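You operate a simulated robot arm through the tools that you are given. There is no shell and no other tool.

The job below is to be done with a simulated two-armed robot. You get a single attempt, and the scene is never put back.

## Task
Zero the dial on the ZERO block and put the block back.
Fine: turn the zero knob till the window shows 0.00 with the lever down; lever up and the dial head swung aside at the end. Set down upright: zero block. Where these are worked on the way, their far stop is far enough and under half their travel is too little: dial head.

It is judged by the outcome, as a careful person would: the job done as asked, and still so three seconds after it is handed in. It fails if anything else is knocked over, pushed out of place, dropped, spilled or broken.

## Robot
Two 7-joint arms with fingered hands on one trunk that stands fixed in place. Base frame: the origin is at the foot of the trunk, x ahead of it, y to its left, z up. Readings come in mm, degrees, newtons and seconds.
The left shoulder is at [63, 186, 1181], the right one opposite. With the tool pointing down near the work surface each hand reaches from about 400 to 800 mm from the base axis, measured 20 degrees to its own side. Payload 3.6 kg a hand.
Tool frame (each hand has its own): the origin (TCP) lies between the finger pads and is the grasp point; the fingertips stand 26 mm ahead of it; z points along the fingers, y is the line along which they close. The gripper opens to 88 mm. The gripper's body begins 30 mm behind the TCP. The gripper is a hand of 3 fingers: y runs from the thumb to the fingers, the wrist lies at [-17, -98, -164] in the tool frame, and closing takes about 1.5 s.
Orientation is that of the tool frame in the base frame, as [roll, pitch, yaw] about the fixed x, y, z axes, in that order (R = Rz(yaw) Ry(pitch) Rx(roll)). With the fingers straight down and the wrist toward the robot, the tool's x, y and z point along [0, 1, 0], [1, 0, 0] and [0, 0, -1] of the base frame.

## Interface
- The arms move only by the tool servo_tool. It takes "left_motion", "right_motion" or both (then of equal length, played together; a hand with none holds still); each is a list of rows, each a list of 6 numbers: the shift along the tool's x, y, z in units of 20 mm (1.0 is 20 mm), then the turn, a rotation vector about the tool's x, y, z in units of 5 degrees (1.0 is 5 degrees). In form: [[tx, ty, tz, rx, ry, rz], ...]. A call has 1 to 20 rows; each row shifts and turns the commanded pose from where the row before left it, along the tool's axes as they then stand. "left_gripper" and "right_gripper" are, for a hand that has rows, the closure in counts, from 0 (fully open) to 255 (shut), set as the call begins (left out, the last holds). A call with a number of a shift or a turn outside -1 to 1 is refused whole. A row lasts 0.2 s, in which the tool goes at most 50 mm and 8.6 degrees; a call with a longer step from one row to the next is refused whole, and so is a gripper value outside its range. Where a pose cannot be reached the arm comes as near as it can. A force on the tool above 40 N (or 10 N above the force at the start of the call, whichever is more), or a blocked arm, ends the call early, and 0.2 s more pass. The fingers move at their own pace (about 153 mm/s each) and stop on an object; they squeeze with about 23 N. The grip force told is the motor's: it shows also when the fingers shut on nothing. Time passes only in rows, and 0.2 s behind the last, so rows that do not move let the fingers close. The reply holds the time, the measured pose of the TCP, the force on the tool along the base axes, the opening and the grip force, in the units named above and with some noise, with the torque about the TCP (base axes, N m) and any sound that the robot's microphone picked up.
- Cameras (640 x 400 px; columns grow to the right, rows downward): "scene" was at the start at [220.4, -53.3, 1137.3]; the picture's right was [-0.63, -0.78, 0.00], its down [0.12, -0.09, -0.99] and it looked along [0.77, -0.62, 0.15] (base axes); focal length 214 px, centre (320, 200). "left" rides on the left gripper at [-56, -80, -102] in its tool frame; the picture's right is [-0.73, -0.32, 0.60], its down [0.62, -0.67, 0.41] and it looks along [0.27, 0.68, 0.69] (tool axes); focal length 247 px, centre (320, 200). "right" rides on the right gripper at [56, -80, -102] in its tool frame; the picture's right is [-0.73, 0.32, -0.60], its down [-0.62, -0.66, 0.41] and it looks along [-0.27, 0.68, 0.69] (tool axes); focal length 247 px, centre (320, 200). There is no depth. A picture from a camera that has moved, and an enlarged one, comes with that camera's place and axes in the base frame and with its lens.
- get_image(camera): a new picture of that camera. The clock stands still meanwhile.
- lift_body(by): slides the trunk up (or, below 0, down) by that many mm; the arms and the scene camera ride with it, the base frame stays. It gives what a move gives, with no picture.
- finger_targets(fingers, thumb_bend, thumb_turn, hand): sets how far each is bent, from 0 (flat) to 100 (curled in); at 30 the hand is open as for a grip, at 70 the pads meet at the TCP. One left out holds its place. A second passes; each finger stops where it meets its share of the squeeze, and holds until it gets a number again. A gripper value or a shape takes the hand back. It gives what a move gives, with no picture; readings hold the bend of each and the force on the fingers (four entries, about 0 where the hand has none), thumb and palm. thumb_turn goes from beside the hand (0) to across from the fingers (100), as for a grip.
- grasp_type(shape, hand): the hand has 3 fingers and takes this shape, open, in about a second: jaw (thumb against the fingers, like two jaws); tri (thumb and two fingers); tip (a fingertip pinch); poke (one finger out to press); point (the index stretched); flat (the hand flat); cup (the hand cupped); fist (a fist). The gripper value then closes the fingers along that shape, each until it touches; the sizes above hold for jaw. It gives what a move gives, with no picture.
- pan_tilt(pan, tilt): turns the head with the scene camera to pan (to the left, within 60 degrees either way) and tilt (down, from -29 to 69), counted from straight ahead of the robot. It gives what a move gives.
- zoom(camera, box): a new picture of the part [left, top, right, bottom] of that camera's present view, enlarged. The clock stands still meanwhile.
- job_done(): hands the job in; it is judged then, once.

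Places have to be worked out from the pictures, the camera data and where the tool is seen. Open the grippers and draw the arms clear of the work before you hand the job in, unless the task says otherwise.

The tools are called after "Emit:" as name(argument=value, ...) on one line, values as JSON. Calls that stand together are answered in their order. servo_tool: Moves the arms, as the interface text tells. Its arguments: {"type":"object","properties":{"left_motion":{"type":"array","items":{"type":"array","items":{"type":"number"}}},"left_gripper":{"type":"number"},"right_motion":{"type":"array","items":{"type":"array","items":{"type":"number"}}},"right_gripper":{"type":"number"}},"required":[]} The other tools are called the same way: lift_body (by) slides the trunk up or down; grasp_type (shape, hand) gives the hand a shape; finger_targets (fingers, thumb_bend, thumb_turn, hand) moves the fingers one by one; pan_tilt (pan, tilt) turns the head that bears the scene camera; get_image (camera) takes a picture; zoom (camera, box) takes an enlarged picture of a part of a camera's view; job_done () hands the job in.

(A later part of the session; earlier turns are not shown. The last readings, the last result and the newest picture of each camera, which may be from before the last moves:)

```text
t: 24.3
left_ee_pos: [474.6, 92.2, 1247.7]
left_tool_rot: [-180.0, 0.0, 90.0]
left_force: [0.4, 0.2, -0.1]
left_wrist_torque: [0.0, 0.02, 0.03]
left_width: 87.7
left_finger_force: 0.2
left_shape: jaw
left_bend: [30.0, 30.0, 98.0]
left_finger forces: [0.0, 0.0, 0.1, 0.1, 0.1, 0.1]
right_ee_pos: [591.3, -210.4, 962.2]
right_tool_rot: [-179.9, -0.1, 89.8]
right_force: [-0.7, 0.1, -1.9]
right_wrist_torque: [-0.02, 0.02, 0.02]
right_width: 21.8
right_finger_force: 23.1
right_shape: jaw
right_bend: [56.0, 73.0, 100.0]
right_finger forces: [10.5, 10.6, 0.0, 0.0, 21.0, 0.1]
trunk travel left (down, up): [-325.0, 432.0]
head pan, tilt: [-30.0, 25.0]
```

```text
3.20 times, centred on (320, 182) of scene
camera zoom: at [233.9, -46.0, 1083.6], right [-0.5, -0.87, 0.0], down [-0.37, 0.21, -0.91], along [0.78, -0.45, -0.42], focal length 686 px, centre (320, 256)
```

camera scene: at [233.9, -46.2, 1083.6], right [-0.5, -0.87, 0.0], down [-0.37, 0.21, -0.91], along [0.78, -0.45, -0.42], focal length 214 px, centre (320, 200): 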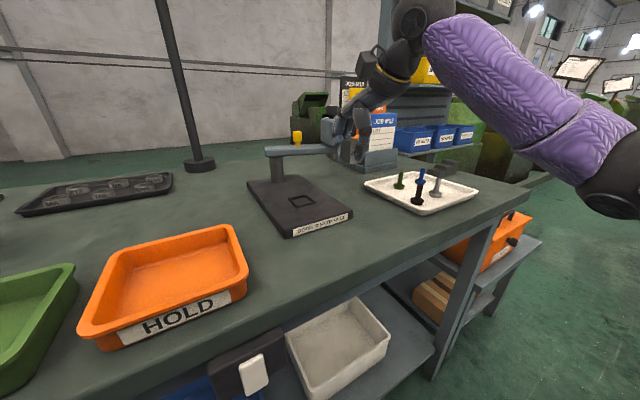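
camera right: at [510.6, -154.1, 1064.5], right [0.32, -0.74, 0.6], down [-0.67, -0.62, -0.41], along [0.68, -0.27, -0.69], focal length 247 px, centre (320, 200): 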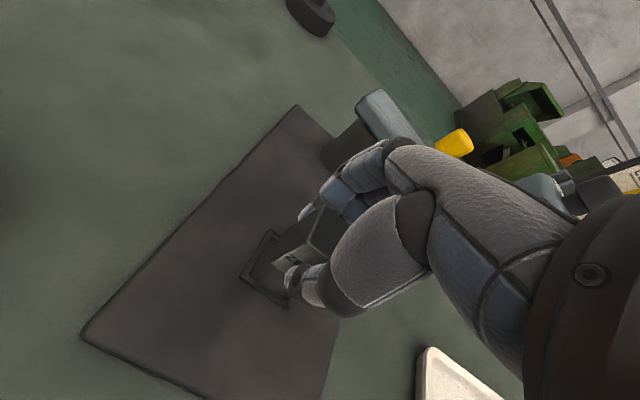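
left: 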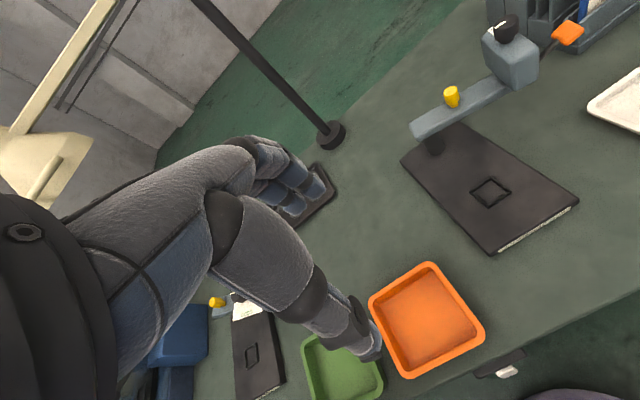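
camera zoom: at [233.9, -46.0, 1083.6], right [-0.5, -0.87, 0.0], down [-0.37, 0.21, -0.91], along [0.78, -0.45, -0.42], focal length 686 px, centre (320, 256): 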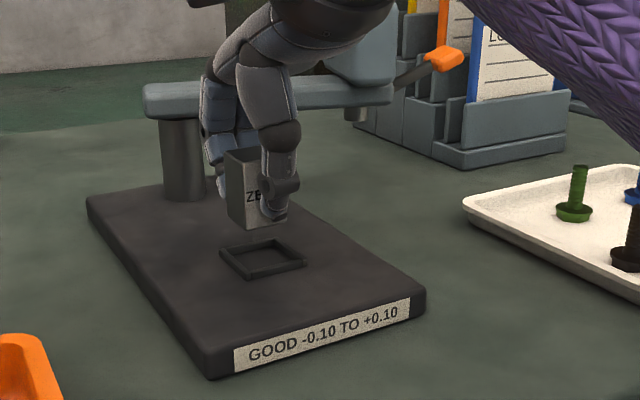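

The block's lower corner sits inside the nest outline, about 1 mm off in y. I correct that and descend to just above the plate.

Emit:
servo_tool(right_motion=[[-0.06, -0.025, 0, 0, 0, 0], [0, 0, 0.4, 0, 0, 0], [0, 0, 0.4, 0, 0, 0], [0, 0, 0.3, 0, 0, 0], [0, 0, 0.1, 0, 0, 0], [0, 0, 0, 0, 0, 0]])

Emit:
zoom(camera="right", box=[220, 200, 340, 310])

Emit:
zoom(camera="scene", box=[280, 150, 340, 200])

```text
t: 25.7
left_ee_pos: [475.2, 91.7, 1246.8]
left_tool_rot: [179.9, 0.0, 90.0]
left_force: [0.4, -0.6, 0.0]
left_wrist_torque: [0.0, 0.03, 0.02]
left_width: 87.6
left_finger_force: 0.1
left_shape: jaw
left_bend: [30.0, 30.0, 98.0]
left_finger forces: [0.1, 0.0, 0.0, 0.1, 0.1, 0.1]
right_ee_pos: [590.9, -210.9, 937.8]
right_tool_rot: [-180.0, 0.0, 90.0]
right_force: [-0.4, 0.5, -2.7]
right_wrist_torque: [0.01, 0.0, 0.0]
right_width: 21.8
right_finger_force: 22.4
right_shape: jaw
right_bend: [56.0, 73.0, 100.0]
right_finger forces: [10.5, 10.6, 0.0, 0.1, 21.0, 0.0]
trunk travel left (down, up): [-325.0, 432.0]
head pan, tilt: [-30.0, 25.0]
```

```text
3.64 times, centred on (280, 255) of right
camera zoom: at [510.5, -154.9, 1040.4], right [0.32, -0.74, 0.6], down [-0.67, -0.62, -0.41], along [0.67, -0.27, -0.69], focal length 898 px, centre (466, 0)
```

zoom: 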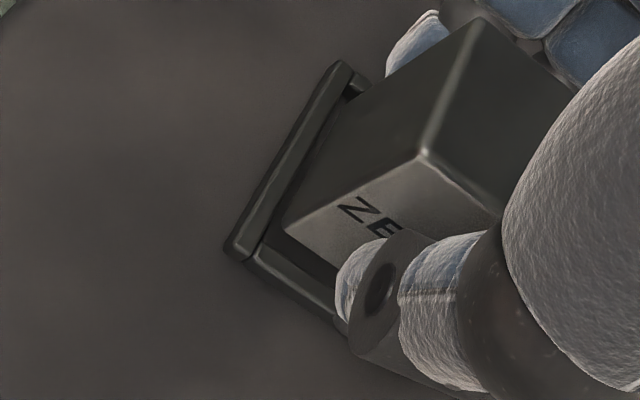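

```text
8.00 times, centred on (310, 175) of scene
camera zoom: at [233.9, -46.0, 1083.6], right [-0.5, -0.87, 0.0], down [-0.37, 0.21, -0.91], along [0.78, -0.45, -0.42], focal length 1716 px, centre (400, 400)
```

zoom: 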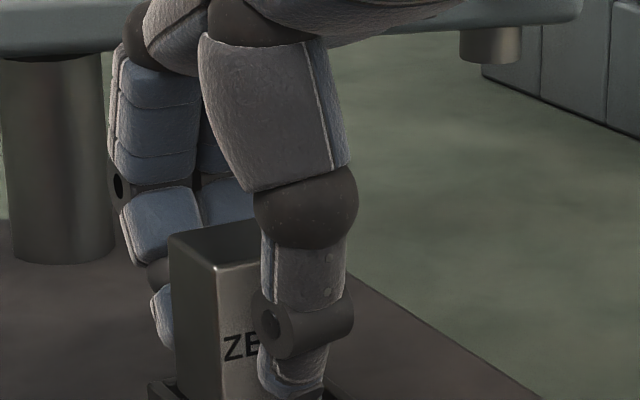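

The block is lined up inside the rails and about 4 mm above the plate. I lower it in small steps and watch the force.

Emit:
servo_tool(right_motion=[[0, 0, 0.1, 0, 0, 0], [0, 0, 0.07, 0, 0, 0], [0, 0, 0, 0, 0, 0]])

Emit:
servo_tool(right_motion=[[0, 0, 0.05, 0, 0, 0], [0, 0, 0, 0, 0, 0]])

Emit:
zoom(camera="right", box=[220, 200, 340, 310])

```text
t: 26.5
left_ee_pos: [474.7, 91.4, 1248.3]
left_tool_rot: [-179.9, 0.0, 90.0]
left_force: [-0.7, 0.3, 0.3]
left_wrist_torque: [0.01, 0.03, -0.02]
left_width: 87.8
left_finger_force: 0.0
left_shape: jaw
left_bend: [30.0, 30.0, 98.0]
left_finger forces: [0.0, 0.0, 0.0, 0.1, 0.0, 0.1]
right_ee_pos: [589.8, -210.9, 935.3]
right_tool_rot: [179.9, 0.1, 90.0]
right_force: [-0.8, -0.3, -2.1]
right_wrist_torque: [-0.02, 0.0, 0.03]
right_width: 21.8
right_finger_force: 23.5
right_shape: jaw
right_bend: [56.0, 73.0, 100.0]
right_finger forces: [10.5, 10.5, 0.1, 0.0, 21.0, 0.0]
trunk travel left (down, up): [-325.0, 432.0]
head pan, tilt: [-30.0, 25.0]
```

```text
t: 27.1
left_ee_pos: [474.2, 91.8, 1247.2]
left_tool_rot: [180.0, 0.1, 90.0]
left_force: [0.9, 0.6, -0.5]
left_wrist_torque: [-0.03, 0.0, 0.0]
left_width: 87.8
left_finger_force: 0.1
left_shape: jaw
left_bend: [30.0, 30.0, 98.0]
left_finger forces: [0.0, 0.1, 0.0, 0.1, 0.0, 0.0]
right_ee_pos: [591.3, -210.0, 931.9]
right_tool_rot: [180.0, 0.0, 89.9]
right_force: [0.0, -0.3, -0.5]
right_wrist_torque: [0.02, 0.0, -0.01]
right_width: 21.8
right_finger_force: 23.1
right_shape: jaw
right_bend: [56.0, 73.0, 100.0]
right_finger forces: [10.5, 10.5, 0.1, 0.1, 21.1, 0.0]
trunk travel left (down, up): [-325.0, 432.0]
head pan, tilt: [-30.0, 25.0]
```

```text
3.64 times, centred on (280, 255) of right
camera zoom: at [510.7, -154.5, 1036.0], right [0.32, -0.73, 0.6], down [-0.67, -0.62, -0.41], along [0.67, -0.27, -0.69], focal length 898 px, centre (466, 0)
```

zoom: 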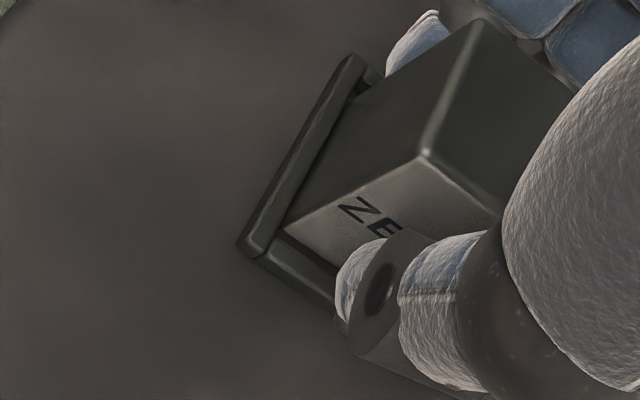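

The load has gone from about -2.5 N to -0.5 N, so the block is resting on the plate inside the rails. I open the fingers gently to release it.

Emit:
servo_tool(right_motion=[[0, 0, 0.02, 0, 0, 0], [0, 0, 0, 0, 0, 0]])

Emit:
servo_tool(right_motion=[[0, 0, 0, 0, 0, 0], [0, 0, 0, 0, 0, 0], [0, 0, 0, 0, 0, 0], [0, 0, 0, 0, 0, 0]], right_gripper=70)

Emit:
zoom(camera="right", box=[200, 170, 380, 320])

```text
t: 27.7
left_ee_pos: [474.8, 92.2, 1248.5]
left_tool_rot: [180.0, 0.1, 90.0]
left_force: [0.0, 0.3, 0.4]
left_wrist_torque: [0.02, -0.01, -0.01]
left_width: 87.7
left_finger_force: 0.1
left_shape: jaw
left_bend: [30.0, 30.0, 98.0]
left_finger forces: [0.0, 0.1, 0.1, 0.1, 0.1, 0.0]
right_ee_pos: [591.6, -210.5, 933.5]
right_tool_rot: [180.0, 0.0, 89.9]
right_force: [0.8, -0.3, -0.7]
right_wrist_torque: [-0.02, -0.02, -0.02]
right_width: 21.9
right_finger_force: 23.6
right_shape: jaw
right_bend: [56.0, 73.0, 100.0]
right_finger forces: [10.9, 10.8, 0.0, 0.0, 21.1, 0.0]
trunk travel left (down, up): [-325.0, 432.0]
head pan, tilt: [-30.0, 25.0]
```

```text
t: 28.7
left_ee_pos: [474.6, 92.8, 1247.7]
left_tool_rot: [180.0, 0.0, 90.0]
left_force: [0.2, -0.2, -0.5]
left_wrist_torque: [0.0, -0.03, -0.03]
left_width: 87.6
left_finger_force: 0.2
left_shape: jaw
left_bend: [30.0, 30.0, 98.0]
left_finger forces: [0.0, 0.0, 0.0, 0.0, 0.0, 0.1]
right_ee_pos: [590.1, -209.5, 933.4]
right_tool_rot: [180.0, 0.0, 89.8]
right_force: [0.3, 0.6, -0.4]
right_wrist_torque: [-0.02, -0.02, -0.03]
right_width: 63.3
right_finger_force: 0.1
right_shape: jaw
right_bend: [35.0, 54.0, 99.0]
right_finger forces: [0.0, 0.0, 0.1, 0.0, 0.0, 0.1]
trunk travel left (down, up): [-325.0, 432.0]
head pan, tilt: [-30.0, 25.0]
```

```text
2.67 times, centred on (290, 245) of right
camera zoom: at [510.2, -154.4, 1035.8], right [0.32, -0.73, 0.6], down [-0.67, -0.62, -0.41], along [0.68, -0.27, -0.69], focal length 659 px, centre (400, 80)
```

zoom: 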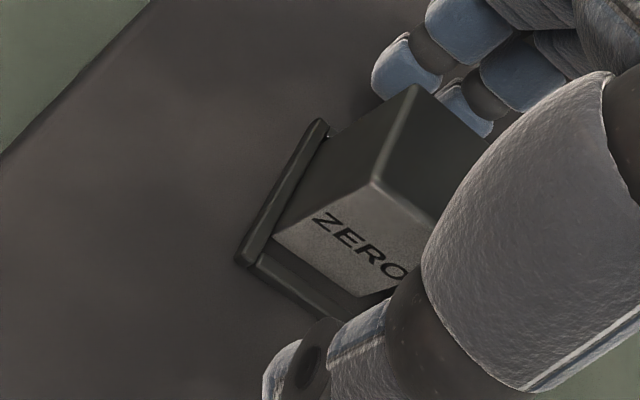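

The block now sits free in the nest. I raise the hand straight up and back, clear of the head's swing path.

Emit:
servo_tool(right_motion=[[0, 0, -0.5, 0, 0, 0], [0, 0, -1, 0, 0, 0], [0, 0, -1, 0, 0, 0], [0, 0, -1, 0, 0, 0], [0, 0, -1, 0, 0, 0], [0, 0, -1, 0, 0, 0], [0, 0, -1, 0, 0, 0], [0, -0.5, -1, 0, 0, 0], [0, -0.8, -1, 0, 0, 0], [0, -0.8, -1, 0, 0, 0], [0, 0, 0, 0, 0, 0]])

Emit:
get_image(camera="scene")

Emit:
zoom(camera="scene", box=[240, 120, 400, 245])

Emit:
get_image(camera="right")

```text
t: 31.1
left_ee_pos: [474.1, 91.8, 1248.1]
left_tool_rot: [-179.9, 0.0, 89.9]
left_force: [0.2, 0.9, -0.7]
left_wrist_torque: [0.0, 0.0, -0.02]
left_width: 87.8
left_finger_force: 0.2
left_shape: jaw
left_bend: [30.0, 30.0, 98.0]
left_finger forces: [0.0, 0.1, 0.1, 0.2, 0.0, 0.0]
right_ee_pos: [546.3, -211.2, 1124.9]
right_tool_rot: [-180.0, -0.1, 90.0]
right_force: [0.5, -0.4, -0.2]
right_wrist_torque: [-0.02, 0.01, 0.0]
right_width: 63.6
right_finger_force: 0.2
right_shape: jaw
right_bend: [35.0, 54.0, 99.0]
right_finger forces: [0.1, 0.0, 0.0, 0.0, 0.0, 0.0]
trunk travel left (down, up): [-325.0, 432.0]
head pan, tilt: [-30.0, 25.0]
```

```text
taken
camera scene: at [234.0, -45.9, 1083.5], right [-0.5, -0.87, 0.0], down [-0.37, 0.21, -0.91], along [0.78, -0.45, -0.42], focal length 214 px, centre (320, 200)
```

scene: 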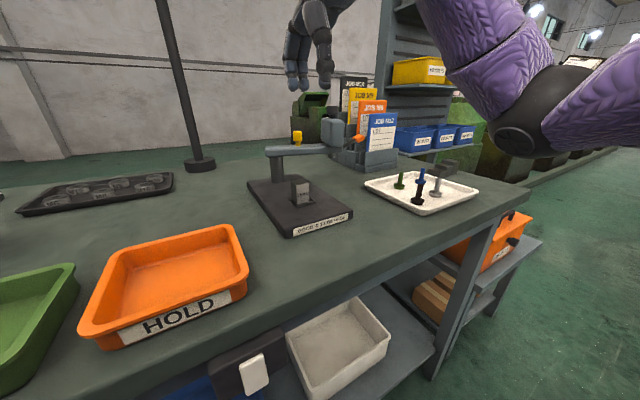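

```text
3.20 times, centred on (320, 182) of scene
camera zoom: at [234.0, -45.9, 1083.5], right [-0.5, -0.87, 0.0], down [-0.37, 0.21, -0.91], along [0.78, -0.45, -0.42], focal length 686 px, centre (320, 256)
```

zoom: 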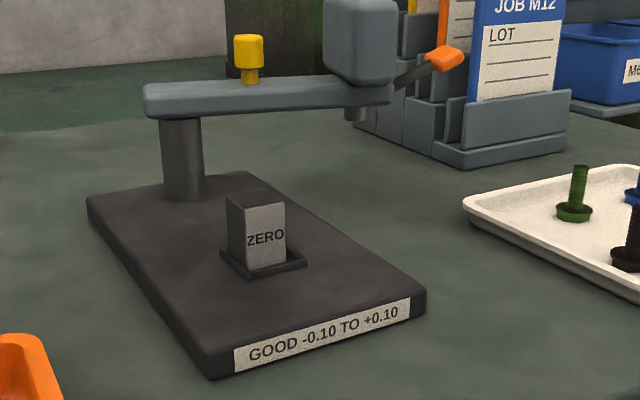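

```text
taken
camera right: at [466.5, -154.6, 1226.2], right [0.32, -0.73, 0.6], down [-0.67, -0.62, -0.41], along [0.67, -0.27, -0.69], focal length 247 px, centre (320, 200)
```

right: 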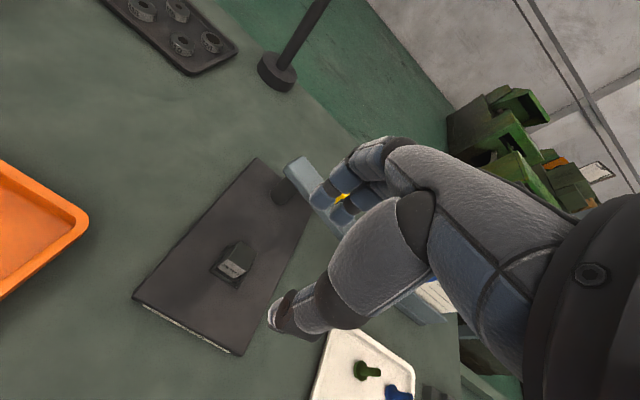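

The ZERO block stands upright in the nest. Next I swing the head over by its yellow peg, which I estimate at [718, -264] with the cap between z=993 and 1017. I move the right hand to hover near it.

Emit:
servo_tool(right_motion=[[-0.29, 0.8, 0.1, 0, 0, 0], [-0.29, 0.8, 0.1, 0, 0, 0], [-0.29, 0.8, 0.1, 0, 0, 0], [-0.29, 0.8, 0.1, 0, 0, 0], [-0.29, 0.8, 0.1, 0, 0, 0], [-0.29, 0.8, 0.1, 0, 0, 0], [-0.29, 0.8, 0.1, 0, 0, 0], [-0.29, 0.8, 0.1, 0, 0, 0], [-0.29, 0.8, 0.1, 0, 0, 0], [0, 0, 0, 0, 0, 0]])

Emit:
get_image(camera="right")

Emit:
zoom(camera="scene", box=[240, 40, 400, 165])

```text
t: 33.3
left_ee_pos: [473.4, 91.2, 1248.5]
left_tool_rot: [179.9, 0.0, 90.0]
left_force: [0.5, 0.8, -1.4]
left_wrist_torque: [0.01, 0.01, 0.0]
left_width: 87.5
left_finger_force: 0.0
left_shape: jaw
left_bend: [30.0, 30.0, 98.0]
left_finger forces: [0.0, 0.0, 0.0, 0.0, 0.1, 0.1]
right_ee_pos: [692.5, -264.0, 1104.5]
right_tool_rot: [-180.0, 0.0, 89.9]
right_force: [-0.7, -0.8, -1.4]
right_wrist_torque: [0.0, 0.01, 0.02]
right_width: 63.3
right_finger_force: 0.1
right_shape: jaw
right_bend: [35.0, 54.0, 99.0]
right_finger forces: [0.1, 0.0, 0.0, 0.0, 0.0, 0.0]
trunk travel left (down, up): [-325.0, 432.0]
head pan, tilt: [-30.0, 25.0]
```

```text
taken
camera right: at [612.6, -207.3, 1207.4], right [0.32, -0.73, 0.6], down [-0.67, -0.62, -0.41], along [0.68, -0.27, -0.69], focal length 247 px, centre (320, 200)
```

right: 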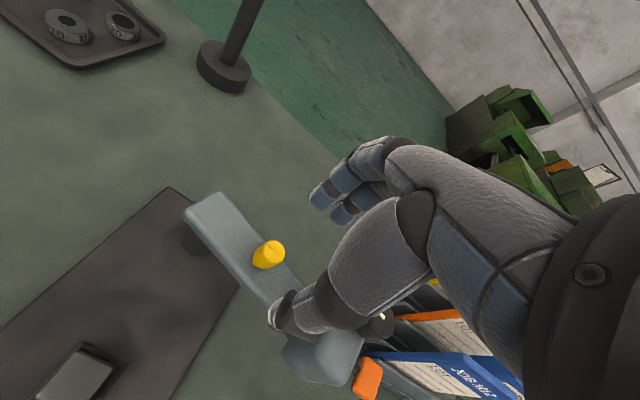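

```text
3.20 times, centred on (320, 102) of scene
camera zoom: at [233.7, -46.0, 1083.7], right [-0.5, -0.87, 0.0], down [-0.37, 0.21, -0.91], along [0.78, -0.45, -0.42], focal length 686 px, centre (320, 512)
```

zoom: 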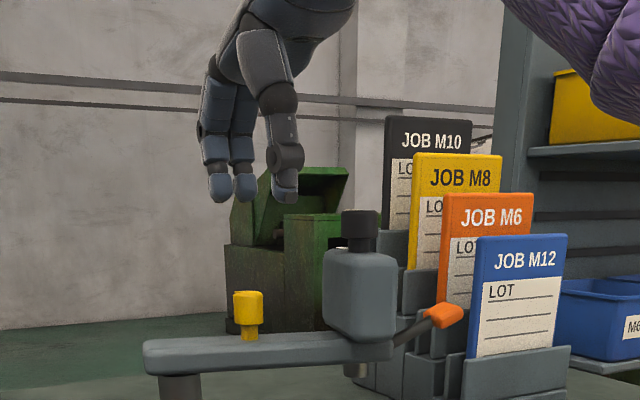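

The right camera puts the peg at [717, -263.5], which agrees with my earlier estimate. I centre on it and descend so that the fingertips stay above the bar top at z≈980.

Emit:
servo_tool(right_motion=[[0.02, 0.6, 0, 0, 0, 0], [0, 0.62, 0, 0, 0, 0], [0, 0, 0.9, 0, 0, 0], [0, 0, 0.9, 0, 0, 0], [0, 0, 0.9, 0, 0, 0], [0, 0, 0.8, 0, 0, 0], [0, 0, 0.6, 0, 0, 0], [0, 0, 0, 0, 0, 0]])

Emit:
get_image(camera="right")

Emit:
zoom(camera="scene", box=[260, 100, 360, 180])

```text
t: 35.1
left_ee_pos: [474.1, 92.3, 1248.4]
left_tool_rot: [180.0, 0.0, 90.0]
left_force: [-0.4, -0.8, 0.3]
left_wrist_torque: [-0.01, -0.01, 0.02]
left_width: 87.6
left_finger_force: 0.0
left_shape: jaw
left_bend: [30.0, 30.0, 98.0]
left_finger forces: [0.0, 0.0, 0.1, 0.0, 0.0, 0.1]
right_ee_pos: [717.0, -261.6, 1022.0]
right_tool_rot: [180.0, 0.0, 89.9]
right_force: [0.3, 0.7, 0.4]
right_wrist_torque: [0.01, 0.0, 0.01]
right_width: 63.4
right_finger_force: 0.0
right_shape: jaw
right_bend: [35.0, 54.0, 99.0]
right_finger forces: [0.1, 0.1, 0.1, 0.1, 0.1, 0.1]
trunk travel left (down, up): [-325.0, 432.0]
head pan, tilt: [-30.0, 25.0]
```

```text
taken
camera right: at [636.8, -206.4, 1124.5], right [0.32, -0.74, 0.6], down [-0.67, -0.62, -0.41], along [0.68, -0.27, -0.69], focal length 247 px, centre (320, 200)
```

right: 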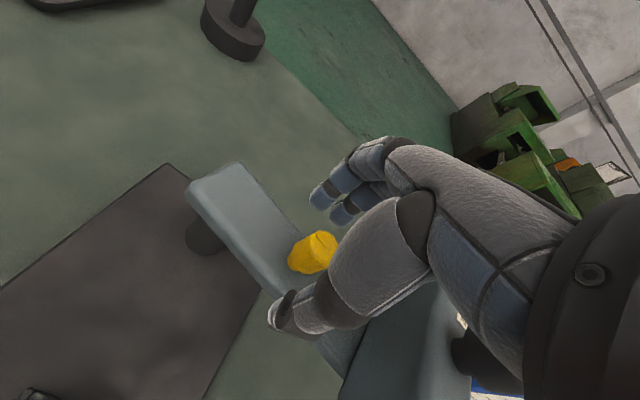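

```text
5.00 times, centred on (310, 140) of scene
camera zoom: at [233.7, -46.0, 1083.7], right [-0.5, -0.87, 0.0], down [-0.37, 0.21, -0.91], along [0.78, -0.45, -0.42], focal length 1072 px, centre (370, 500)
```

zoom: 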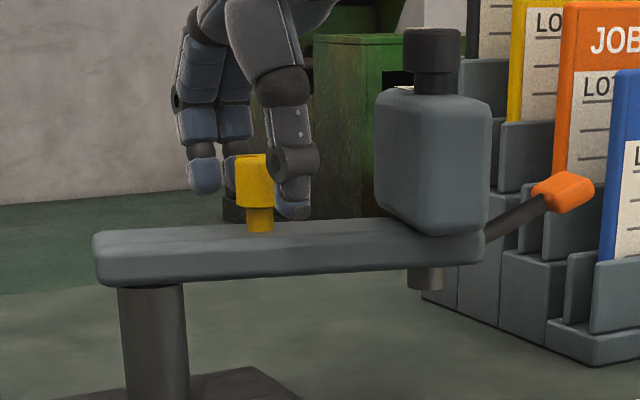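

The peg cap lies between the thumb and the fingers, with the thumb tip about 13 mm above the bar. I lower 4 mm and close on the peg.

Emit:
servo_tool(right_motion=[[0, 0, 0.2, 0, 0, 0], [0, 0, 0, 0, 0, 0], [0, 0, 0, 0, 0, 0], [0, 0, 0, 0, 0, 0], [0, 0, 0, 0, 0, 0], [0, 0, 0, 0, 0, 0], [0, 0, 0, 0, 0, 0], [0, 0, 0, 0, 0, 0]], right_gripper=200)

Emit:
zoom(camera="scene", box=[260, 100, 360, 180])

Emit:
zoom(camera="right", box=[160, 140, 440, 340])

```text
t: 36.9
left_ee_pos: [474.4, 92.6, 1247.8]
left_tool_rot: [180.0, -0.1, 89.9]
left_force: [-0.2, -0.6, -0.2]
left_wrist_torque: [0.02, -0.01, 0.0]
left_width: 87.6
left_finger_force: 0.1
left_shape: jaw
left_bend: [30.0, 30.0, 98.0]
left_finger forces: [0.1, 0.0, 0.1, 0.0, 0.0, 0.0]
right_ee_pos: [717.9, -261.5, 1018.7]
right_tool_rot: [179.9, 0.0, 89.9]
right_force: [-0.8, 0.7, 0.5]
right_wrist_torque: [0.0, 0.01, -0.02]
right_width: 19.8
right_finger_force: 0.0
right_shape: jaw
right_bend: [57.0, 73.0, 100.0]
right_finger forces: [0.1, 0.1, 0.1, 0.1, 1.2, 0.0]
trunk travel left (down, up): [-325.0, 432.0]
head pan, tilt: [-30.0, 25.0]
```

```text
5.00 times, centred on (310, 140) of scene
camera zoom: at [233.5, -45.9, 1083.7], right [-0.5, -0.87, 0.0], down [-0.37, 0.21, -0.91], along [0.78, -0.45, -0.42], focal length 1072 px, centre (370, 500)
```

zoom: 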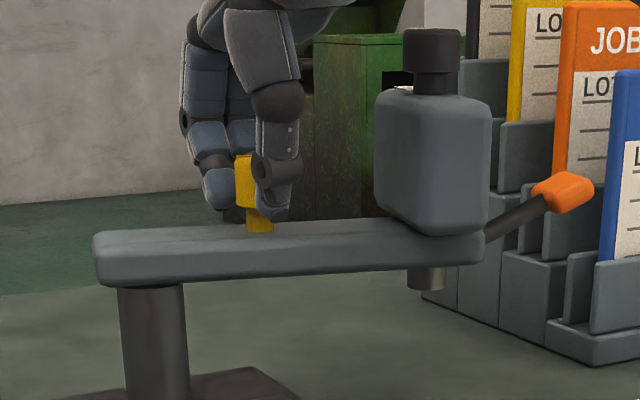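

```text
2.00 times, centred on (300, 240) of right
camera zoom: at [636.8, -206.1, 1121.4], right [0.32, -0.73, 0.6], down [-0.67, -0.62, -0.41], along [0.68, -0.27, -0.69], focal length 494 px, centre (360, 120)
```

zoom: 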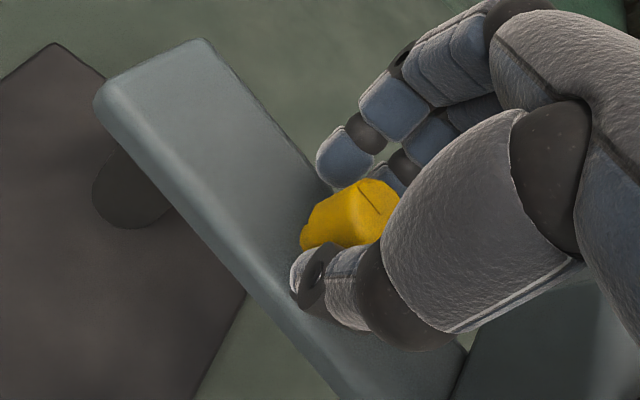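

The fingers are around the peg with light contact. A grip with fixed orientation would bring the palm close to the tall knob, so I will rotate the hand rigidly with the arm about the post at [733, -211]. I tighten the grip and swing the first 25 degrees.

Emit:
servo_tool(right_motion=[[0, 0, 0, 0, 0, 0], [0, 0, 0, 0, 0, 0], [0, 0, 0, 0, 0, 0], [0.0734, -0.2259, 0, 0, 0, 1.0], [0.0734, -0.2259, 0, 0, 0, 1.0], [0.0734, -0.2259, 0, 0, 0, 1.0], [0.0734, -0.2259, 0, 0, 0, 1.0], [0.0734, -0.2259, 0, 0, 0, 1.0], [0, 0, 0, 0, 0, 0]], right_gripper=230)

Emit:
get_image(camera="scene")

Emit:
zoom(camera="scene", box=[240, 80, 400, 220])

Emit:
get_image(camera="right")

```text
t: 38.9
left_ee_pos: [475.0, 92.6, 1247.7]
left_tool_rot: [180.0, 0.0, 90.0]
left_force: [-0.1, 0.4, -0.4]
left_wrist_torque: [0.0, 0.0, 0.03]
left_width: 87.8
left_finger_force: 0.1
left_shape: jaw
left_bend: [30.0, 30.0, 98.0]
left_finger forces: [0.0, 0.1, 0.0, 0.1, 0.0, 0.0]
right_ee_pos: [695.2, -251.6, 1019.8]
right_tool_rot: [-180.0, -0.1, 64.8]
right_force: [0.5, -0.8, 0.1]
right_wrist_torque: [-0.05, -0.03, 0.01]
right_width: 8.5
right_finger_force: 23.4
right_shape: jaw
right_bend: [68.0, 72.0, 100.0]
right_finger forces: [9.0, 18.1, 0.0, 0.1, 22.9, 0.1]
trunk travel left (down, up): [-325.0, 432.0]
head pan, tilt: [-30.0, 25.0]
```

```text
taken
camera scene: at [233.7, -46.1, 1083.6], right [-0.5, -0.87, 0.0], down [-0.37, 0.21, -0.91], along [0.78, -0.45, -0.42], focal length 214 px, centre (320, 200)
```

scene: 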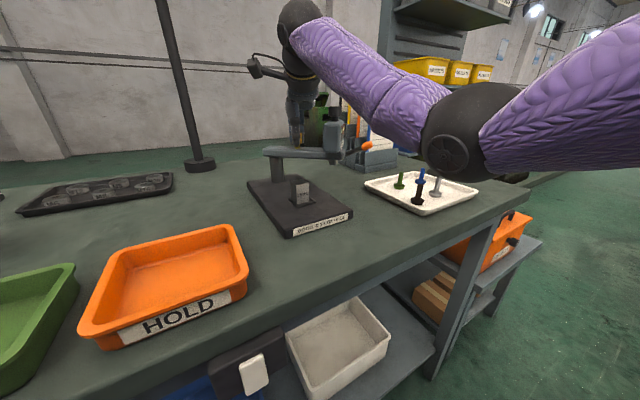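

```text
2.86 times, centred on (320, 150) of scene
camera zoom: at [233.7, -46.1, 1083.6], right [-0.5, -0.87, 0.0], down [-0.37, 0.21, -0.91], along [0.78, -0.45, -0.42], focal length 613 px, centre (320, 343)
```

zoom: 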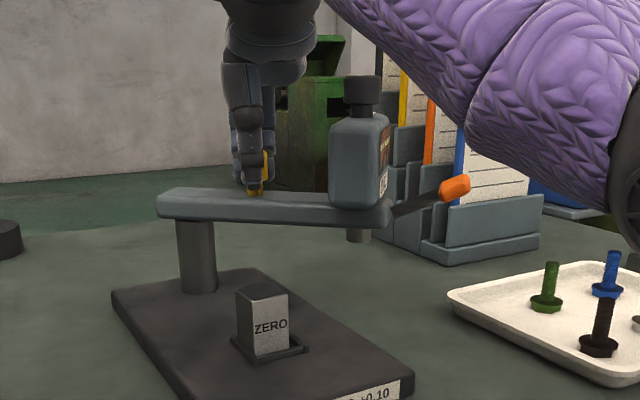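

```text
taken
camera right: at [646.5, -167.4, 1121.7], right [-0.02, -0.8, 0.6], down [-0.87, -0.28, -0.41], along [0.5, -0.53, -0.69], focal length 247 px, centre (320, 200)
```

right: 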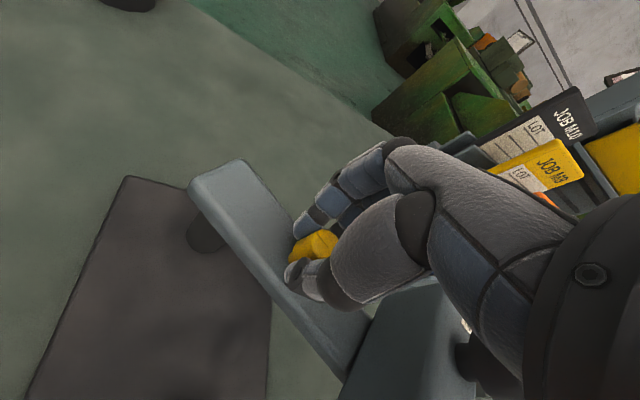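

The head is following well: the force is low and the tool yaw reads 64.8° as commanded. I continue the rigid swing for another 25 degrees.

Emit:
servo_tool(right_motion=[[0.0734, -0.2259, 0, 0, 0, 1.0], [0.0734, -0.2259, 0, 0, 0, 1.0], [0.0734, -0.2259, 0, 0, 0, 1.0], [0.0734, -0.2259, 0, 0, 0, 1.0], [0.0734, -0.2259, 0, 0, 0, 1.0], [0, 0, 0, 0, 0, 0]])

Emit:
zoom(camera="scene", box=[240, 80, 400, 220])

Emit:
get_image(camera="right")

```text
t: 40.3
left_ee_pos: [473.4, 92.0, 1247.7]
left_tool_rot: [180.0, 0.0, 90.0]
left_force: [-0.4, -0.3, 0.7]
left_wrist_torque: [-0.01, 0.01, -0.01]
left_width: 87.5
left_finger_force: 0.1
left_shape: jaw
left_bend: [30.0, 30.0, 98.0]
left_finger forces: [0.0, 0.0, 0.1, 0.0, 0.0, 0.1]
right_ee_pos: [681.4, -232.8, 1019.5]
right_tool_rot: [180.0, 0.0, 39.9]
right_force: [-5.7, -2.9, 1.2]
right_wrist_torque: [-0.09, 0.11, 0.01]
right_width: 8.5
right_finger_force: 22.9
right_shape: jaw
right_bend: [68.0, 72.0, 100.0]
right_finger forces: [6.8, 21.2, 0.0, 0.0, 24.4, 0.1]
trunk travel left (down, up): [-325.0, 432.0]
head pan, tilt: [-30.0, 25.0]
```

```text
2.86 times, centred on (320, 150) of scene
camera zoom: at [233.0, -46.3, 1083.8], right [-0.5, -0.87, 0.0], down [-0.37, 0.21, -0.91], along [0.78, -0.45, -0.42], focal length 613 px, centre (320, 343)
```

zoom: 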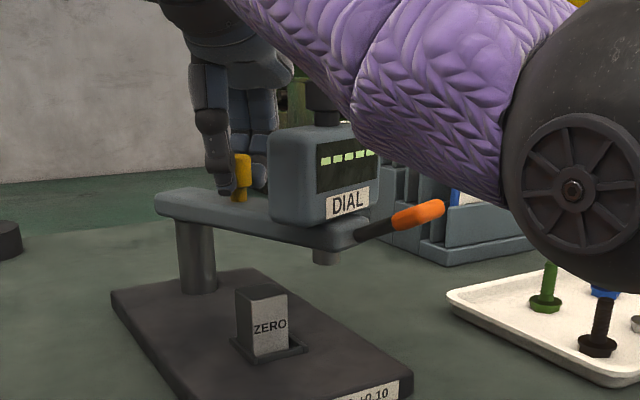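

```text
taken
camera right: at [672.7, -135.9, 1121.7], right [-0.36, -0.72, 0.6], down [-0.91, 0.11, -0.41], along [0.23, -0.69, -0.69], focal length 247 px, centre (320, 200)
```

right: 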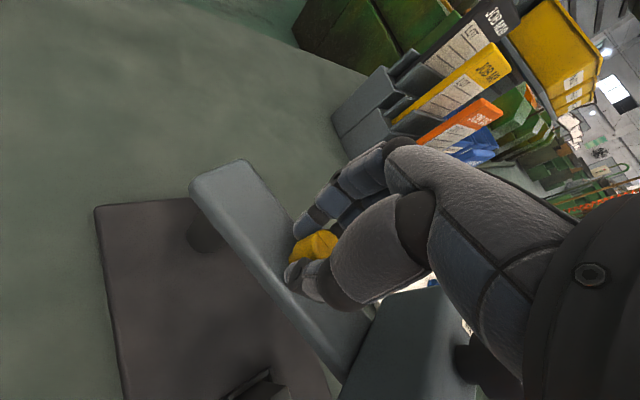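

Force has risen slightly to about 6 N, and the forearm is now close to the head in the view. I check the full scene before going on.

Emit:
get_image(camera="scene")

Emit:
get_image(camera="left")

Emit:
zoom(camera="scene", box=[270, 70, 370, 150])

Emit:
zoom(camera="left", box=[480, 0, 640, 120])

```text
taken
camera scene: at [233.0, -46.3, 1083.8], right [-0.5, -0.87, 0.0], down [-0.37, 0.21, -0.91], along [0.78, -0.45, -0.42], focal length 214 px, centre (320, 200)
```

scene: 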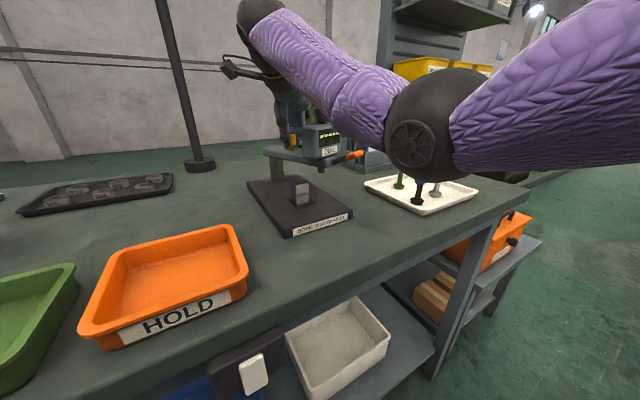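

```text
taken
camera left: at [394.0, 34.4, 1349.7], right [-0.32, -0.73, -0.6], down [-0.66, 0.62, -0.41], along [0.68, 0.27, -0.69], focal length 247 px, centre (320, 200)
```

left: 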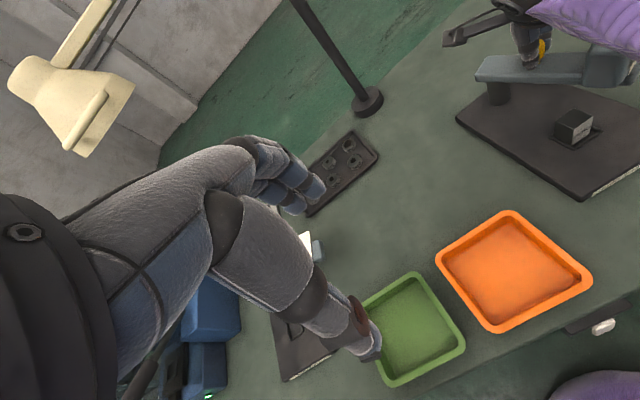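

```text
5.00 times, centred on (320, 110) of scene
camera zoom: at [233.0, -46.3, 1083.8], right [-0.5, -0.87, 0.0], down [-0.37, 0.21, -0.91], along [0.78, -0.45, -0.42], focal length 1072 px, centre (320, 650)
```

zoom: 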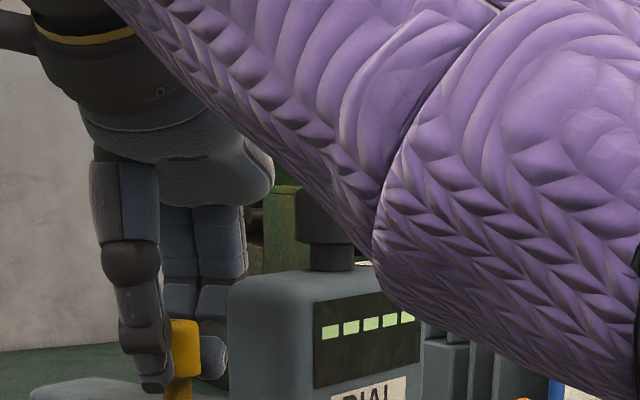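

```text
3.33 times, centred on (560, 60) of left
camera zoom: at [394.0, 34.4, 1349.7], right [-0.32, -0.73, -0.6], down [-0.66, 0.62, -0.41], along [0.68, 0.27, -0.69], focal length 823 px, centre (-480, 667)
```

zoom: 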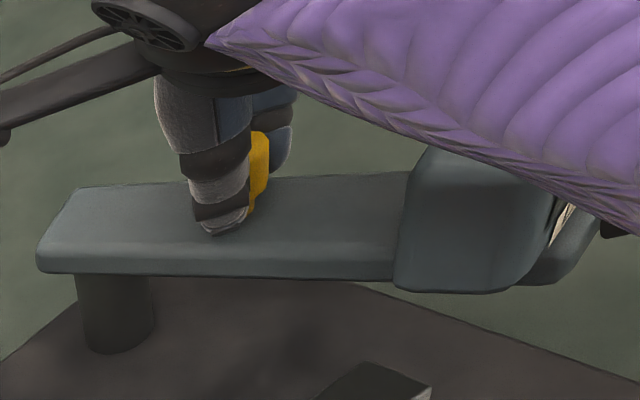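

The right forearm is skirting the knob in this rotated posture, with the head now at about 65° of its swing. I let go of the peg here and rise straight up, then re-grip with the wrist on the right side.

Emit:
servo_tool(right_motion=[[0, 0, 0, 0, 0, 0], [0, 0, 0, 0, 0, 0], [0, 0, 0, 0, 0, 0], [0, 0, -0.5, 0, 0, 0], [0, 0, -1, 0, 0, 0], [0, 0, -1, 0, 0, 0], [0, 0, -1, 0, 0, 0], [0, 0, -1, 0, 0, 0], [0, 0, -1, 0, 0, 0], [0, 0, 0, 0, 0, 0]], right_gripper=40)

Emit:
get_image(camera="scene")

Emit:
zoom(camera="scene", box=[240, 80, 400, 220])

```text
t: 42.5
left_ee_pos: [475.2, 91.5, 1248.3]
left_tool_rot: [-180.0, 0.1, 90.0]
left_force: [0.1, 0.2, 0.2]
left_wrist_torque: [0.02, -0.01, 0.01]
left_width: 87.5
left_finger_force: 0.1
left_shape: jaw
left_bend: [30.0, 30.0, 98.0]
left_finger forces: [0.0, 0.0, 0.0, 0.1, 0.0, 0.0]
right_ee_pos: [683.9, -232.4, 1129.5]
right_tool_rot: [180.0, 0.0, 40.0]
right_force: [-0.5, 0.1, -0.4]
right_wrist_torque: [-0.02, -0.03, 0.01]
right_width: 74.0
right_finger_force: 0.0
right_shape: jaw
right_bend: [32.0, 41.0, 99.0]
right_finger forces: [0.0, 0.0, 0.1, 0.0, 0.0, 0.0]
trunk travel left (down, up): [-325.0, 432.0]
head pan, tilt: [-30.0, 25.0]
```

```text
taken
camera scene: at [233.9, -46.1, 1083.6], right [-0.5, -0.87, 0.0], down [-0.37, 0.21, -0.91], along [0.78, -0.45, -0.42], focal length 214 px, centre (320, 200)
```

scene: 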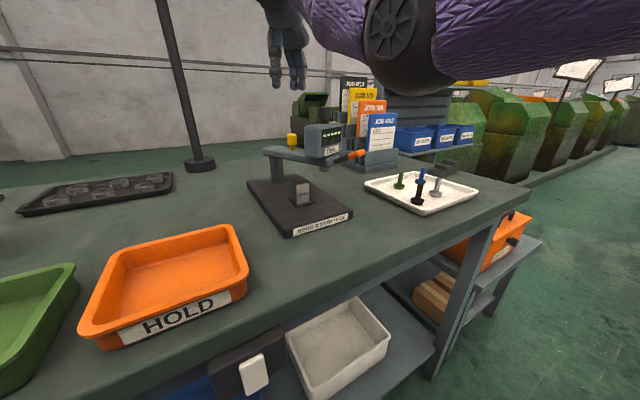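

```text
2.86 times, centred on (320, 150) of scene
camera zoom: at [233.9, -46.1, 1083.6], right [-0.5, -0.87, 0.0], down [-0.37, 0.21, -0.91], along [0.78, -0.45, -0.42], focal length 613 px, centre (320, 343)
```

zoom: 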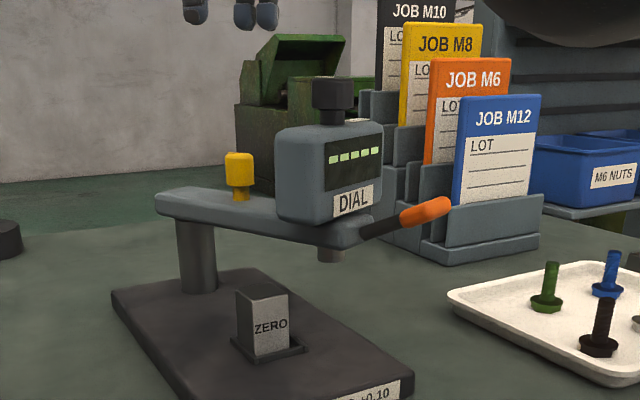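

The head stays where I left it, at about 65.5°, with the peg near [684, -233]. High above everything, I turn the hand so that the wrist lies on the right side.

Emit:
servo_tool(right_motion=[[0, 0, 0, 0, 0, -1], [0, 0, 0, 0, 0, -1], [0, 0, 0, 0, 0, -1], [0, 0, 0, 0, 0, -1], [0, 0, 0, 0, 0, -1], [0, 0, 0, 0, 0, -1], [0, 0, 0, 0, 0, -1], [0, 0, 0, 0, 0, -1], [0, 0, 0, 0, 0, -1], [0, 0, 0, 0, 0, -1], [0, 0, 0, 0, 0, -1], [0, 0, 0, 0, 0, -1], [0, 0, 0, 0, 0, -1], [0, 0, 0, 0, 0, -1], [0, 0, 0, 0, 0, -1], [0, 0, 0, 0, 0, -1], [0, 0, 0, 0, 0, -1], [0, 0, 0, 0, 0, -1], [0, 0, 0, 0, 0, 0]])

Emit:
get_image(camera="scene")

```text
t: 46.5
left_ee_pos: [474.5, 91.6, 1247.7]
left_tool_rot: [-180.0, 0.0, 89.9]
left_force: [0.2, -0.2, -0.8]
left_wrist_torque: [-0.03, 0.01, 0.02]
left_width: 87.5
left_finger_force: 0.0
left_shape: jaw
left_bend: [30.0, 30.0, 98.0]
left_finger forces: [0.0, 0.0, 0.1, 0.0, 0.0, 0.0]
right_ee_pos: [683.9, -233.0, 1129.5]
right_tool_rot: [180.0, 0.0, 130.0]
right_force: [0.4, -0.5, -0.3]
right_wrist_torque: [0.01, 0.0, 0.0]
right_width: 73.9
right_finger_force: 0.0
right_shape: jaw
right_bend: [32.0, 41.0, 99.0]
right_finger forces: [0.0, 0.0, 0.0, 0.0, 0.0, 0.0]
trunk travel left (down, up): [-325.0, 432.0]
head pan, tilt: [-30.0, 25.0]
```

```text
taken
camera scene: at [233.7, -46.0, 1083.6], right [-0.5, -0.87, 0.0], down [-0.37, 0.21, -0.91], along [0.78, -0.45, -0.42], focal length 214 px, centre (320, 200)
```

scene: 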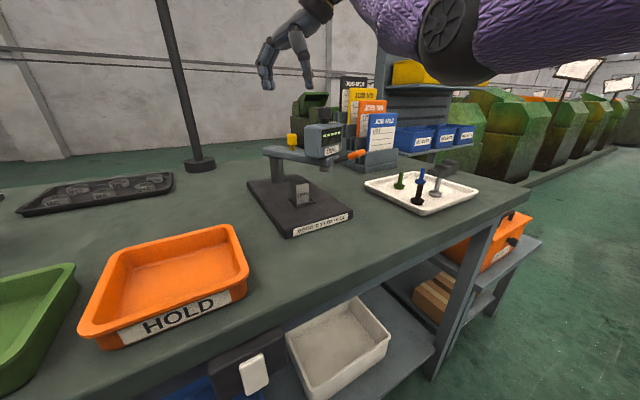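

Yaw is now 130° and tracking well. I turn the remaining 45°.

Emit:
servo_tool(right_motion=[[0, 0, 0, 0, 0, -1], [0, 0, 0, 0, 0, -1], [0, 0, 0, 0, 0, -1], [0, 0, 0, 0, 0, -1], [0, 0, 0, 0, 0, -1], [0, 0, 0, 0, 0, -1], [0, 0, 0, 0, 0, -1], [0, 0, 0, 0, 0, -1], [0, 0, 0, 0, 0, -1], [0, 0, 0, 0, 0, 0]], right_gripper=70)

Emit:
get_image(camera="scene")

Emit:
get_image(camera="right")

```text
t: 48.7
left_ee_pos: [473.8, 92.1, 1247.4]
left_tool_rot: [-179.9, 0.0, 90.1]
left_force: [0.2, 0.3, -0.2]
left_wrist_torque: [-0.02, 0.01, 0.0]
left_width: 87.7
left_finger_force: 0.0
left_shape: jaw
left_bend: [30.0, 30.0, 98.0]
left_finger forces: [0.1, 0.0, 0.0, 0.0, 0.0, 0.1]
right_ee_pos: [639.9, -244.5, 1115.9]
right_tool_rot: [-180.0, 0.0, 175.1]
right_force: [0.5, -0.4, 0.5]
right_wrist_torque: [-0.01, -0.03, -0.05]
right_width: 64.0
right_finger_force: 0.1
right_shape: jaw
right_bend: [35.0, 54.0, 99.0]
right_finger forces: [0.0, 0.0, 0.0, 0.1, 0.0, 0.0]
right hand out of reach, approached as far as the arm can: row 5, 6, 7, 8, 9
trunk travel left (down, up): [-325.0, 432.0]
head pan, tilt: [-30.0, 25.0]
```

```text
taken
camera scene: at [233.6, -45.8, 1083.7], right [-0.5, -0.87, 0.0], down [-0.37, 0.21, -0.91], along [0.78, -0.45, -0.42], focal length 214 px, centre (320, 200)
```

scene: 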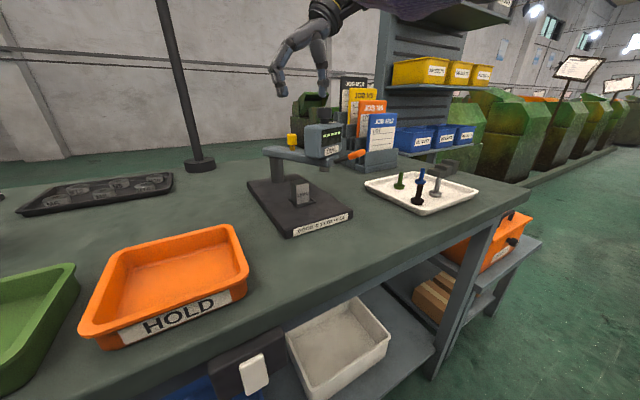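

```text
taken
camera right: at [577.3, -319.6, 1218.3], right [0.76, 0.25, 0.6], down [0.56, -0.72, -0.41], along [0.32, 0.65, -0.69], focal length 247 px, centre (320, 200)
```

right: 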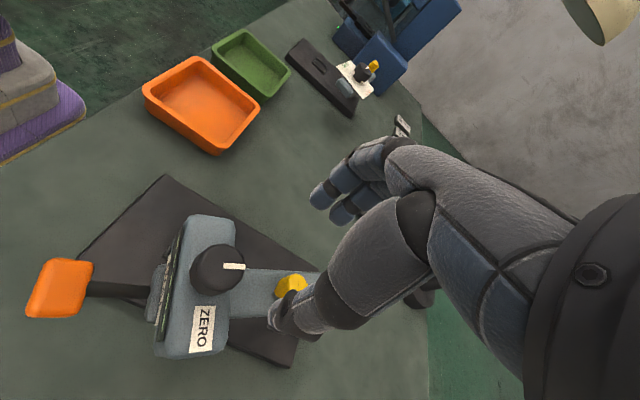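

At that yaw the arm reaches only to x≈640, so I change approach. The lever paddle at about [536, -301, 997] is a longer arm, well away from the knob, and easy to reach. I move the hand over to hover above the paddle, with thumb and fingers straddling it sideways.

Emit:
servo_tool(right_motion=[[0.9, -0.51, 0, 0, 0, 0], [0.9, -0.51, 0, 0, 0, 0], [0.9, -0.51, 0, 0, 0, 0], [0.9, -0.51, 0, 0, 0, 0], [0.9, -0.51, 0, 0, 0, 0], [0.9, -0.51, 0, 0, 0, 0], [0.9, -0.51, 0, 0, 0, 0], [0.9, -0.51, 0, 0, 0, -1], [0, 0, 0, 0, 0, 0]])

Emit:
get_image(camera="scene")

Emit:
get_image(camera="right")

```text
t: 50.7
left_ee_pos: [475.1, 92.9, 1248.5]
left_tool_rot: [-180.0, 0.0, 90.0]
left_force: [-0.8, -0.8, -0.2]
left_wrist_torque: [0.02, -0.01, 0.0]
left_width: 87.6
left_finger_force: 0.0
left_shape: jaw
left_bend: [30.0, 30.0, 98.0]
left_finger forces: [0.0, 0.1, 0.1, 0.0, 0.1, 0.0]
right_ee_pos: [491.5, -311.3, 1115.7]
right_tool_rot: [180.0, -0.1, -179.9]
right_force: [0.0, 0.9, 0.9]
right_wrist_torque: [0.01, -0.01, -0.03]
right_width: 64.0
right_finger_force: 0.0
right_shape: jaw
right_bend: [35.0, 54.0, 99.0]
right_finger forces: [0.0, 0.0, 0.0, 0.0, 0.1, 0.0]
trunk travel left (down, up): [-325.0, 432.0]
head pan, tilt: [-30.0, 25.0]
```

```text
taken
camera scene: at [233.9, -45.9, 1083.6], right [-0.5, -0.87, 0.0], down [-0.37, 0.21, -0.91], along [0.78, -0.45, -0.42], focal length 214 px, centre (320, 200)
```

scene: 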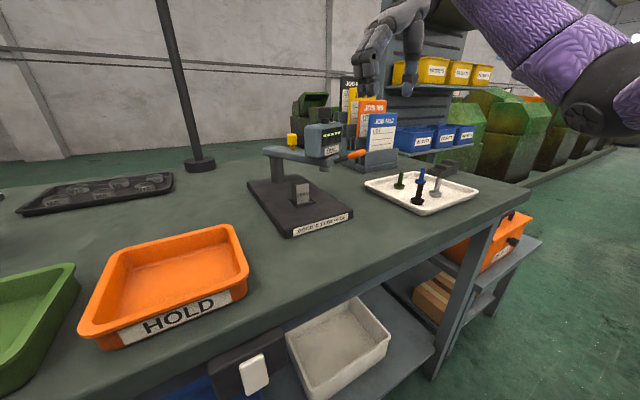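

```text
taken
camera right: at [434.6, -392.1, 1218.2], right [0.74, 0.32, 0.6], down [0.62, -0.67, -0.41], along [0.27, 0.68, -0.69], focal length 247 px, centre (320, 200)
```

right: 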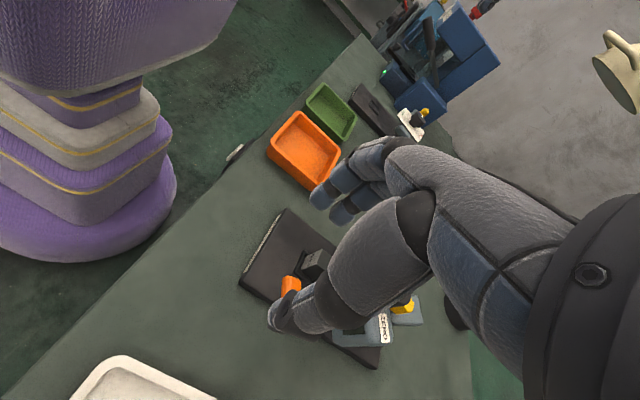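

The hand is now at yaw 180°. I centre it over the paddle and descend to just above it for a check.

Emit:
servo_tool(right_motion=[[-0.66, 0.155, 0, 0, 0, 0], [-0.66, 0.155, 0, 0, 0, 0], [-0.66, 0.155, 0, 0, 0, 0], [0, 0, 0.9, 0, 0, 0], [0, 0, 0.9, 0, 0, 0], [0, 0, 0.9, 0, 0, 0], [0, 0, 0.6, 0, 0, 0], [0, 0, 0, 0, 0, 0]])

Emit:
zoom(camera="scene", box=[280, 60, 440, 200])

Emit:
get_image(camera="right")

```text
t: 52.5
left_ee_pos: [474.3, 91.6, 1248.1]
left_tool_rot: [179.9, 0.0, 90.0]
left_force: [0.7, 0.1, -0.8]
left_wrist_torque: [-0.02, 0.04, -0.02]
left_width: 87.7
left_finger_force: 0.0
left_shape: jaw
left_bend: [30.0, 30.0, 98.0]
left_finger forces: [0.0, 0.0, 0.1, 0.0, 0.0, 0.0]
right_ee_pos: [531.2, -302.9, 1049.4]
right_tool_rot: [180.0, 0.0, -180.0]
right_force: [0.0, 0.3, -1.0]
right_wrist_torque: [0.04, 0.0, 0.02]
right_width: 64.1
right_finger_force: 0.0
right_shape: jaw
right_bend: [35.0, 54.0, 99.0]
right_finger forces: [0.0, 0.0, 0.0, 0.1, 0.0, 0.1]
trunk travel left (down, up): [-325.0, 432.0]
head pan, tilt: [-30.0, 25.0]
```

```text
2.86 times, centred on (360, 130) of scene
camera zoom: at [233.7, -46.0, 1083.7], right [-0.5, -0.87, 0.0], down [-0.37, 0.21, -0.91], along [0.78, -0.45, -0.42], focal length 613 px, centre (206, 400)
```

zoom: 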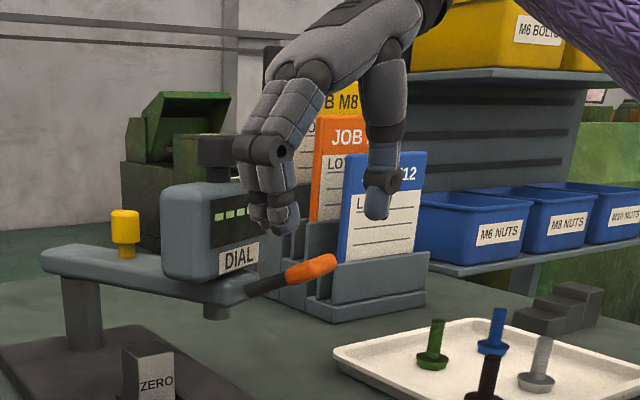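

```text
taken
camera right: at [474.1, -384.1, 1151.6], right [0.73, 0.32, 0.6], down [0.62, -0.67, -0.41], along [0.27, 0.68, -0.69], focal length 247 px, centre (320, 200)
```

right: 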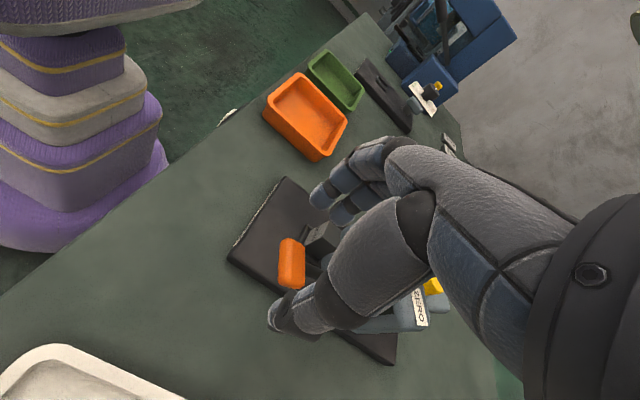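

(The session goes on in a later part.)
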